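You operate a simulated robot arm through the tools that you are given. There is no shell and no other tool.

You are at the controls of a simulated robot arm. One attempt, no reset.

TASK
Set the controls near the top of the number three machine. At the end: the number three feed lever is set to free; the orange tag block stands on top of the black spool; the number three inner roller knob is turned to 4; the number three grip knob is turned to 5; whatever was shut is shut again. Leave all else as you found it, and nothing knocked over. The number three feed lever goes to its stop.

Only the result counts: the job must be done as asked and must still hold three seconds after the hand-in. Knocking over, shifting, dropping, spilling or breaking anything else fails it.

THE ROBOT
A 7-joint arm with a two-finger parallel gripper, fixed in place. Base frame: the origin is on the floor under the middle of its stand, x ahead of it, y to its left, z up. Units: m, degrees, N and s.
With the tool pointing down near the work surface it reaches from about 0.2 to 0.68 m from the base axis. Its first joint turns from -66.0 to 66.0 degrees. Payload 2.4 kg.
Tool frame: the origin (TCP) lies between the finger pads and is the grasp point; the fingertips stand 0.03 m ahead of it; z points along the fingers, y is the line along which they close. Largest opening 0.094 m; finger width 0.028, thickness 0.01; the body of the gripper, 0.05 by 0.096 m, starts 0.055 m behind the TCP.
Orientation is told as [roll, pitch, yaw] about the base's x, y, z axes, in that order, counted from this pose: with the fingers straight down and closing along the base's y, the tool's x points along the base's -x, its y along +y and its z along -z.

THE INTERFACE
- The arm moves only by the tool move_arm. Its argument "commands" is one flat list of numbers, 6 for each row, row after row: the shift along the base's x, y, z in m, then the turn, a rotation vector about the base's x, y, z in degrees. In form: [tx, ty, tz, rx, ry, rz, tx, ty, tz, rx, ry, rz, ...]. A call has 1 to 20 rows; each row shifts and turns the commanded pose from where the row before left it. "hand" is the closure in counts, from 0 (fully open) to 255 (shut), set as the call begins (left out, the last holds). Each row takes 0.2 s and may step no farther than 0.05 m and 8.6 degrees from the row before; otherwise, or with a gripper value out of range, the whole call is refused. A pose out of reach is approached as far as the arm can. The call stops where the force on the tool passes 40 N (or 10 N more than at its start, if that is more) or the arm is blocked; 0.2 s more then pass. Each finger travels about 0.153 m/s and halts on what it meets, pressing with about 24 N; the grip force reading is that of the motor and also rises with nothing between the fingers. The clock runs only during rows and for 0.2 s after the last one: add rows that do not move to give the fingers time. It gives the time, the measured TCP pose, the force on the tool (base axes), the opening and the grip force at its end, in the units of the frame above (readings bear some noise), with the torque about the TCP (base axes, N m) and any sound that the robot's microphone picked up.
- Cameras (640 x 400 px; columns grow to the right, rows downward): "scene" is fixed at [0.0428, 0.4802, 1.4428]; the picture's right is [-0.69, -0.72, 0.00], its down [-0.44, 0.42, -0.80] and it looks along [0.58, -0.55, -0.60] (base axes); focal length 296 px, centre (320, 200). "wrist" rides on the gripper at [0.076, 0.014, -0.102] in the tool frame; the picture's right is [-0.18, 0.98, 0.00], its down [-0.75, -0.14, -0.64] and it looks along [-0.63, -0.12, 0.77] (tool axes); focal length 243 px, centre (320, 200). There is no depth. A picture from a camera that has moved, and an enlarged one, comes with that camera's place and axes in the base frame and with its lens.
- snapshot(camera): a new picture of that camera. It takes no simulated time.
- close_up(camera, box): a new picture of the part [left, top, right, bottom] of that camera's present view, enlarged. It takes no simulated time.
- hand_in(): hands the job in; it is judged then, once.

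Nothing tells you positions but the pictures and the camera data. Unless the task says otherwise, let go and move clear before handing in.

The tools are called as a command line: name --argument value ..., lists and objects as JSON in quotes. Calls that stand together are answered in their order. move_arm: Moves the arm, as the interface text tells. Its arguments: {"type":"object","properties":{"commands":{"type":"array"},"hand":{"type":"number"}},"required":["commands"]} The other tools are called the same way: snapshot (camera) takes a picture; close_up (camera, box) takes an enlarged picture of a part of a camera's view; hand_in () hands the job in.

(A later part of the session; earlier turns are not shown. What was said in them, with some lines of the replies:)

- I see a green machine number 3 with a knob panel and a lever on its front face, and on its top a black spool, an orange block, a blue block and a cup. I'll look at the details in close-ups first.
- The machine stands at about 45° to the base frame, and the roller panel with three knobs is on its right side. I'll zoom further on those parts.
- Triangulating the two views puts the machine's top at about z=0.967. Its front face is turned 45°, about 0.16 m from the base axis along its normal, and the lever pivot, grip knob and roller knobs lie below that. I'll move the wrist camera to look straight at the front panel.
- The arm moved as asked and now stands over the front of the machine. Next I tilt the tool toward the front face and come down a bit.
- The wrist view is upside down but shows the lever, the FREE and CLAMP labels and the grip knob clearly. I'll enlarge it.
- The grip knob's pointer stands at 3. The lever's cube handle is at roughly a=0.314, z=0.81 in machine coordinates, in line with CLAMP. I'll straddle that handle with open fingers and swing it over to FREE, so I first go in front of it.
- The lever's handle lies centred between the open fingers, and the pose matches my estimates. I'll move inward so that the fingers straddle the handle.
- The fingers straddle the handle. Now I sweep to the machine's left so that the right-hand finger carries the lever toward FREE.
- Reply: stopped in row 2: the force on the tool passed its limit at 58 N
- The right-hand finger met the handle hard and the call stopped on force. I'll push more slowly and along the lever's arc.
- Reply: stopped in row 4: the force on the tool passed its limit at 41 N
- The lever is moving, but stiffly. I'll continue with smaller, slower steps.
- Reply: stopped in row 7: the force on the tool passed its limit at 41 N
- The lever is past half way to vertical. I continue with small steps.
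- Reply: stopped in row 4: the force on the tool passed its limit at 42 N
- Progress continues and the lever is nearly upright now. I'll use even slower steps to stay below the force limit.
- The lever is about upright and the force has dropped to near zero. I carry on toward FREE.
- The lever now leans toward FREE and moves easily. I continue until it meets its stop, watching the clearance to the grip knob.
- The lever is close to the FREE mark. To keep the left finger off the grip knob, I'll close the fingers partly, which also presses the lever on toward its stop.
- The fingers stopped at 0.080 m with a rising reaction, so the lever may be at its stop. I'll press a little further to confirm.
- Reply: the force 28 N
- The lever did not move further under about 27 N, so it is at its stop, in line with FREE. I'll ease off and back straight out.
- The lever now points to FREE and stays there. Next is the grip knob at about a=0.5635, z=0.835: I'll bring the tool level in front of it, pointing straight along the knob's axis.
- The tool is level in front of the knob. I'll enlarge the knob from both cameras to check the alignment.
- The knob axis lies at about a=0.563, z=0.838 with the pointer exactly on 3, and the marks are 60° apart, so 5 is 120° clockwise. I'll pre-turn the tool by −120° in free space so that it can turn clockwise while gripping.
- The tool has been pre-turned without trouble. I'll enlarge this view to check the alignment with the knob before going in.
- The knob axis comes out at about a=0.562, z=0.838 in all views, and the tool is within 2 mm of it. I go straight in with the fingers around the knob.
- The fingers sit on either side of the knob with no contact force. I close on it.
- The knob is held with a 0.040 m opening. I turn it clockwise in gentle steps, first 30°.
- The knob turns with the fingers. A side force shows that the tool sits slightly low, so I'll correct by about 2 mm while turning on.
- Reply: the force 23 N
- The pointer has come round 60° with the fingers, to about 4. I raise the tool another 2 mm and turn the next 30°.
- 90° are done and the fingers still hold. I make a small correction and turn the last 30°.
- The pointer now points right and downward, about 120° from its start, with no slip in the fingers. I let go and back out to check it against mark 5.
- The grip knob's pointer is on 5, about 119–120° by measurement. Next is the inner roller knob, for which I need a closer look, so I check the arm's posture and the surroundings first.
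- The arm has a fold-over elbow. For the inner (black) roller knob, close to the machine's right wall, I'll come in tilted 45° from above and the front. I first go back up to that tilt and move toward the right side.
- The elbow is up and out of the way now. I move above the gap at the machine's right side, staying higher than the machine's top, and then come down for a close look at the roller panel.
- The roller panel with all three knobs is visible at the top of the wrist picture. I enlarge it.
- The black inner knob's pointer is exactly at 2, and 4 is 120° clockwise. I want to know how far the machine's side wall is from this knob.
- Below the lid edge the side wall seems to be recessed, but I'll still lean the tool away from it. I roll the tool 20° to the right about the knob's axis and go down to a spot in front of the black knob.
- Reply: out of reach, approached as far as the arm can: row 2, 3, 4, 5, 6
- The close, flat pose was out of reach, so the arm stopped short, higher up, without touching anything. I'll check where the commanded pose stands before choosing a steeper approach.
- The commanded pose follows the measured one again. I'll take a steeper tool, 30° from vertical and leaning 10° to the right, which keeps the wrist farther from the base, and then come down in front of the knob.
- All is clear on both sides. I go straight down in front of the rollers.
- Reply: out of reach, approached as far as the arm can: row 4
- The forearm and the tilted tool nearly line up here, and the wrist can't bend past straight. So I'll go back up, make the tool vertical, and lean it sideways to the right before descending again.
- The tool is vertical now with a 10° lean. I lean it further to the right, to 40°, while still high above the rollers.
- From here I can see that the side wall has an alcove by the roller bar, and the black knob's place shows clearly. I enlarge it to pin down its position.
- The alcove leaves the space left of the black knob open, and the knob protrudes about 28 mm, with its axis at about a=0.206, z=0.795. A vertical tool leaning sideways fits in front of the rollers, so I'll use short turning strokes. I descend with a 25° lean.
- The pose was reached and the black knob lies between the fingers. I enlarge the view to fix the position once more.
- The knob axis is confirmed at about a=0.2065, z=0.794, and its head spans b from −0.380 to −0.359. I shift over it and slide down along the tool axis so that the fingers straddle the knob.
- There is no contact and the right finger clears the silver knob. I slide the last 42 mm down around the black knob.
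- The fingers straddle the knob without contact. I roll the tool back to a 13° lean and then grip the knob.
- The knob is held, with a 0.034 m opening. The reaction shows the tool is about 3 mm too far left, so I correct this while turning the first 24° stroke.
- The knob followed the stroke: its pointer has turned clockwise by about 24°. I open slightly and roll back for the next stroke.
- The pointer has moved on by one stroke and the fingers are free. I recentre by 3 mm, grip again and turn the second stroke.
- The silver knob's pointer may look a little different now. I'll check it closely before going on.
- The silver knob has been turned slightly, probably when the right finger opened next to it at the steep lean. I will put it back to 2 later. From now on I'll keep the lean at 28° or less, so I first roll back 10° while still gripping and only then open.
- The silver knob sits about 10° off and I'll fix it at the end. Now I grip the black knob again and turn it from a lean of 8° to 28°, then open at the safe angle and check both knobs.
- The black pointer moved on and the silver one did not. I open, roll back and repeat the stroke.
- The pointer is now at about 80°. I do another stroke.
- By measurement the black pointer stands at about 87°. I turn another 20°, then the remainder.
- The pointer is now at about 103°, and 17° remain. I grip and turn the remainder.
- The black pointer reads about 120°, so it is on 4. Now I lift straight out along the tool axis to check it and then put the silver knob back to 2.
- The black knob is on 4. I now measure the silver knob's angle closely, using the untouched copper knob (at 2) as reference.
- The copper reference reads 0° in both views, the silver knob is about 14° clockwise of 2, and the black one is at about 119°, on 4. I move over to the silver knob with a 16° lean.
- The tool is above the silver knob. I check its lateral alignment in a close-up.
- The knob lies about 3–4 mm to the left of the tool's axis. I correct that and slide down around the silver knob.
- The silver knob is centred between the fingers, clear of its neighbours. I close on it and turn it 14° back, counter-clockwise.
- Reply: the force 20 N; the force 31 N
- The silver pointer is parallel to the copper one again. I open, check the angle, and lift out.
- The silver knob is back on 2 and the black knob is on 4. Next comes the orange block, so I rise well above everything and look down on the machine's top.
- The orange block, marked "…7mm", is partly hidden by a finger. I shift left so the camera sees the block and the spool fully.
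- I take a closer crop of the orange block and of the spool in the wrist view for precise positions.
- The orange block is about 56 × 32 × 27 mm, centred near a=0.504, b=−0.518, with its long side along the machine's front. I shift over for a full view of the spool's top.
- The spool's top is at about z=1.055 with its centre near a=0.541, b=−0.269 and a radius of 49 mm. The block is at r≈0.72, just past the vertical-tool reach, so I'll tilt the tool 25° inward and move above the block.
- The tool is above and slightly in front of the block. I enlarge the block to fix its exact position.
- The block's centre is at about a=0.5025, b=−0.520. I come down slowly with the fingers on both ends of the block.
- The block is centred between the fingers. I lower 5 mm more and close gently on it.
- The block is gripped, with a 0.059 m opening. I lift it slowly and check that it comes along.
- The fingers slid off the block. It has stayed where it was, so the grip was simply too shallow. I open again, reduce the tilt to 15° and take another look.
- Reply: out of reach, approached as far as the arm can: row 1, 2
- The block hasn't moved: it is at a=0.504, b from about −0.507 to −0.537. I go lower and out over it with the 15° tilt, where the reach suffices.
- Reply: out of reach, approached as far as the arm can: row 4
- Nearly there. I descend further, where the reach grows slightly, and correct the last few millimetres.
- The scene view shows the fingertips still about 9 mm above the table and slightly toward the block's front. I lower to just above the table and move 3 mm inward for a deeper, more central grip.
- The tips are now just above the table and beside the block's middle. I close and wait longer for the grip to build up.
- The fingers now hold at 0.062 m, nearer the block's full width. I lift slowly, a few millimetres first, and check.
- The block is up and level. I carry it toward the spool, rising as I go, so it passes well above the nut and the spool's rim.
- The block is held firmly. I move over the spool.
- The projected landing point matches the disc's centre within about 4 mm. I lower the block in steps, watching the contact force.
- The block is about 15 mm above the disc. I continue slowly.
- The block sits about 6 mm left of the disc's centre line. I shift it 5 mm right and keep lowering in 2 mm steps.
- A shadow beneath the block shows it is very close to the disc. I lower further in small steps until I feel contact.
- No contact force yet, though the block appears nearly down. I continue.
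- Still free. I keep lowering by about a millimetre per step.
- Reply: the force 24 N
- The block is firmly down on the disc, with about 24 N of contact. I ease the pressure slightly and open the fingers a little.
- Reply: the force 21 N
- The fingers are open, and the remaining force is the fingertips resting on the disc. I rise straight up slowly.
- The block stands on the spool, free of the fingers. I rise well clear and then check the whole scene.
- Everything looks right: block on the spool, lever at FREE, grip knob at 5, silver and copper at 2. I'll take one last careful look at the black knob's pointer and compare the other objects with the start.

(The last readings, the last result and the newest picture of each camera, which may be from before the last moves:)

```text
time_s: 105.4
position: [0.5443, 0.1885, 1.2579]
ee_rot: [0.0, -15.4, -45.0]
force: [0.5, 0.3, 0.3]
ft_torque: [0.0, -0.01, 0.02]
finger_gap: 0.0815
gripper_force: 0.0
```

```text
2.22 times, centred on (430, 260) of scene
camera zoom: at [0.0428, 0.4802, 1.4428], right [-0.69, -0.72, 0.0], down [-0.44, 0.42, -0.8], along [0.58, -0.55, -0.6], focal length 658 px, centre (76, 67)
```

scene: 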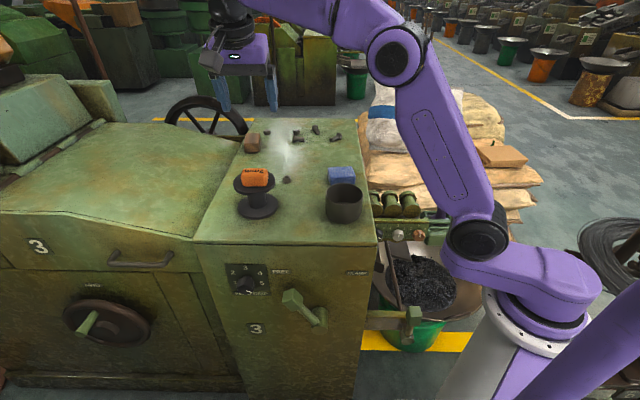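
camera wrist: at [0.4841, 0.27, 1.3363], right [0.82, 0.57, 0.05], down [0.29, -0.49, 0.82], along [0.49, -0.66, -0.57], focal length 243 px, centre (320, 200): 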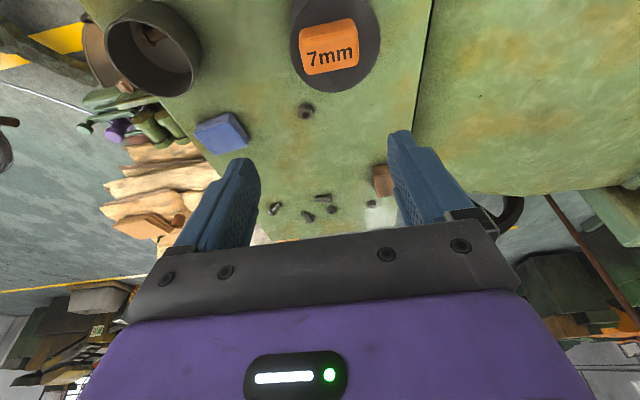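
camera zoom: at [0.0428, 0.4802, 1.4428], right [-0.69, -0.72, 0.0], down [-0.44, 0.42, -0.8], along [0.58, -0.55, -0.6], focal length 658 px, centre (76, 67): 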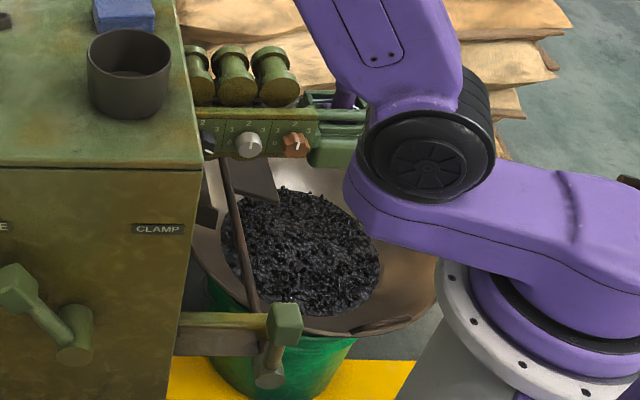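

The other objects are all in place. I zoom in maximally on the black pointer and, for comparison, on the grip knob's pointer to refine the angles.

close_up --camera "scene" --box '[374, 234, 390, 244]'

close_up --camera "scene" --box '[234, 278, 258, 296]'

```text
16.00 times, centred on (382, 239) of scene
camera zoom: at [0.0428, 0.4802, 1.4428], right [-0.69, -0.72, 0.0], down [-0.44, 0.42, -0.8], along [0.58, -0.55, -0.6], focal length 4741 px, centre (-672, -424)
```

zoom: 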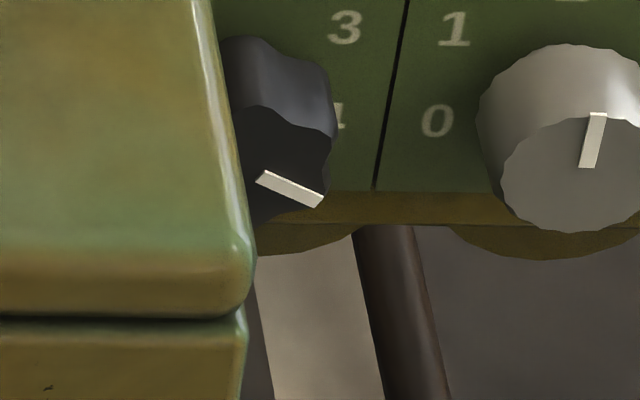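

```text
16.00 times, centred on (246, 287) of scene
camera zoom: at [0.0428, 0.4802, 1.4428], right [-0.69, -0.72, 0.0], down [-0.44, 0.42, -0.8], along [0.58, -0.55, -0.6], focal length 4741 px, centre (1504, -1192)
```

zoom: 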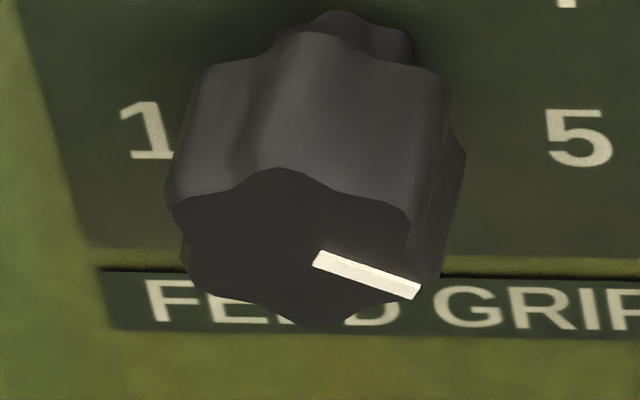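

Refined readings put the grip knob at about 121° (mark 5), the inner roller knob at about 120° (mark 4), and the silver knob within 1° of 2. The lever is at its FREE stop, the block stands on the spool, nothing was opened and the arm is clear, so I hand in.

hand_in

```text
The job is handed in.
```

The job is handed in. In the last pictures and readings before that, everything asked for was in place:

- **Feed lever:** it is at FREE and against its stop. It did not move further under a push of about 27 N.
- **Grip knob:** it is on 5, reading about 120°.
- **Inner roller knob:** the black knob nearest the machine is on 4, reading about 120°. It carries no "inner" label, so I went by its position.
- **Orange tag block:** it stands flat on the black spool, close to the centre of the disc. My first grip slipped off it, but the block had not moved noticeably and the second grip held.
- **Anything shut:** I opened nothing, so there was nothing to shut again.

One thing went wrong along the way. While I was turning the inner knob, the gripper turned the neighbouring silver roller knob about 14° off 2. I turned it back, and it now reads within about 1° of 2.

The other objects on the machine's top look as they did at the start. The arm is open and clear.
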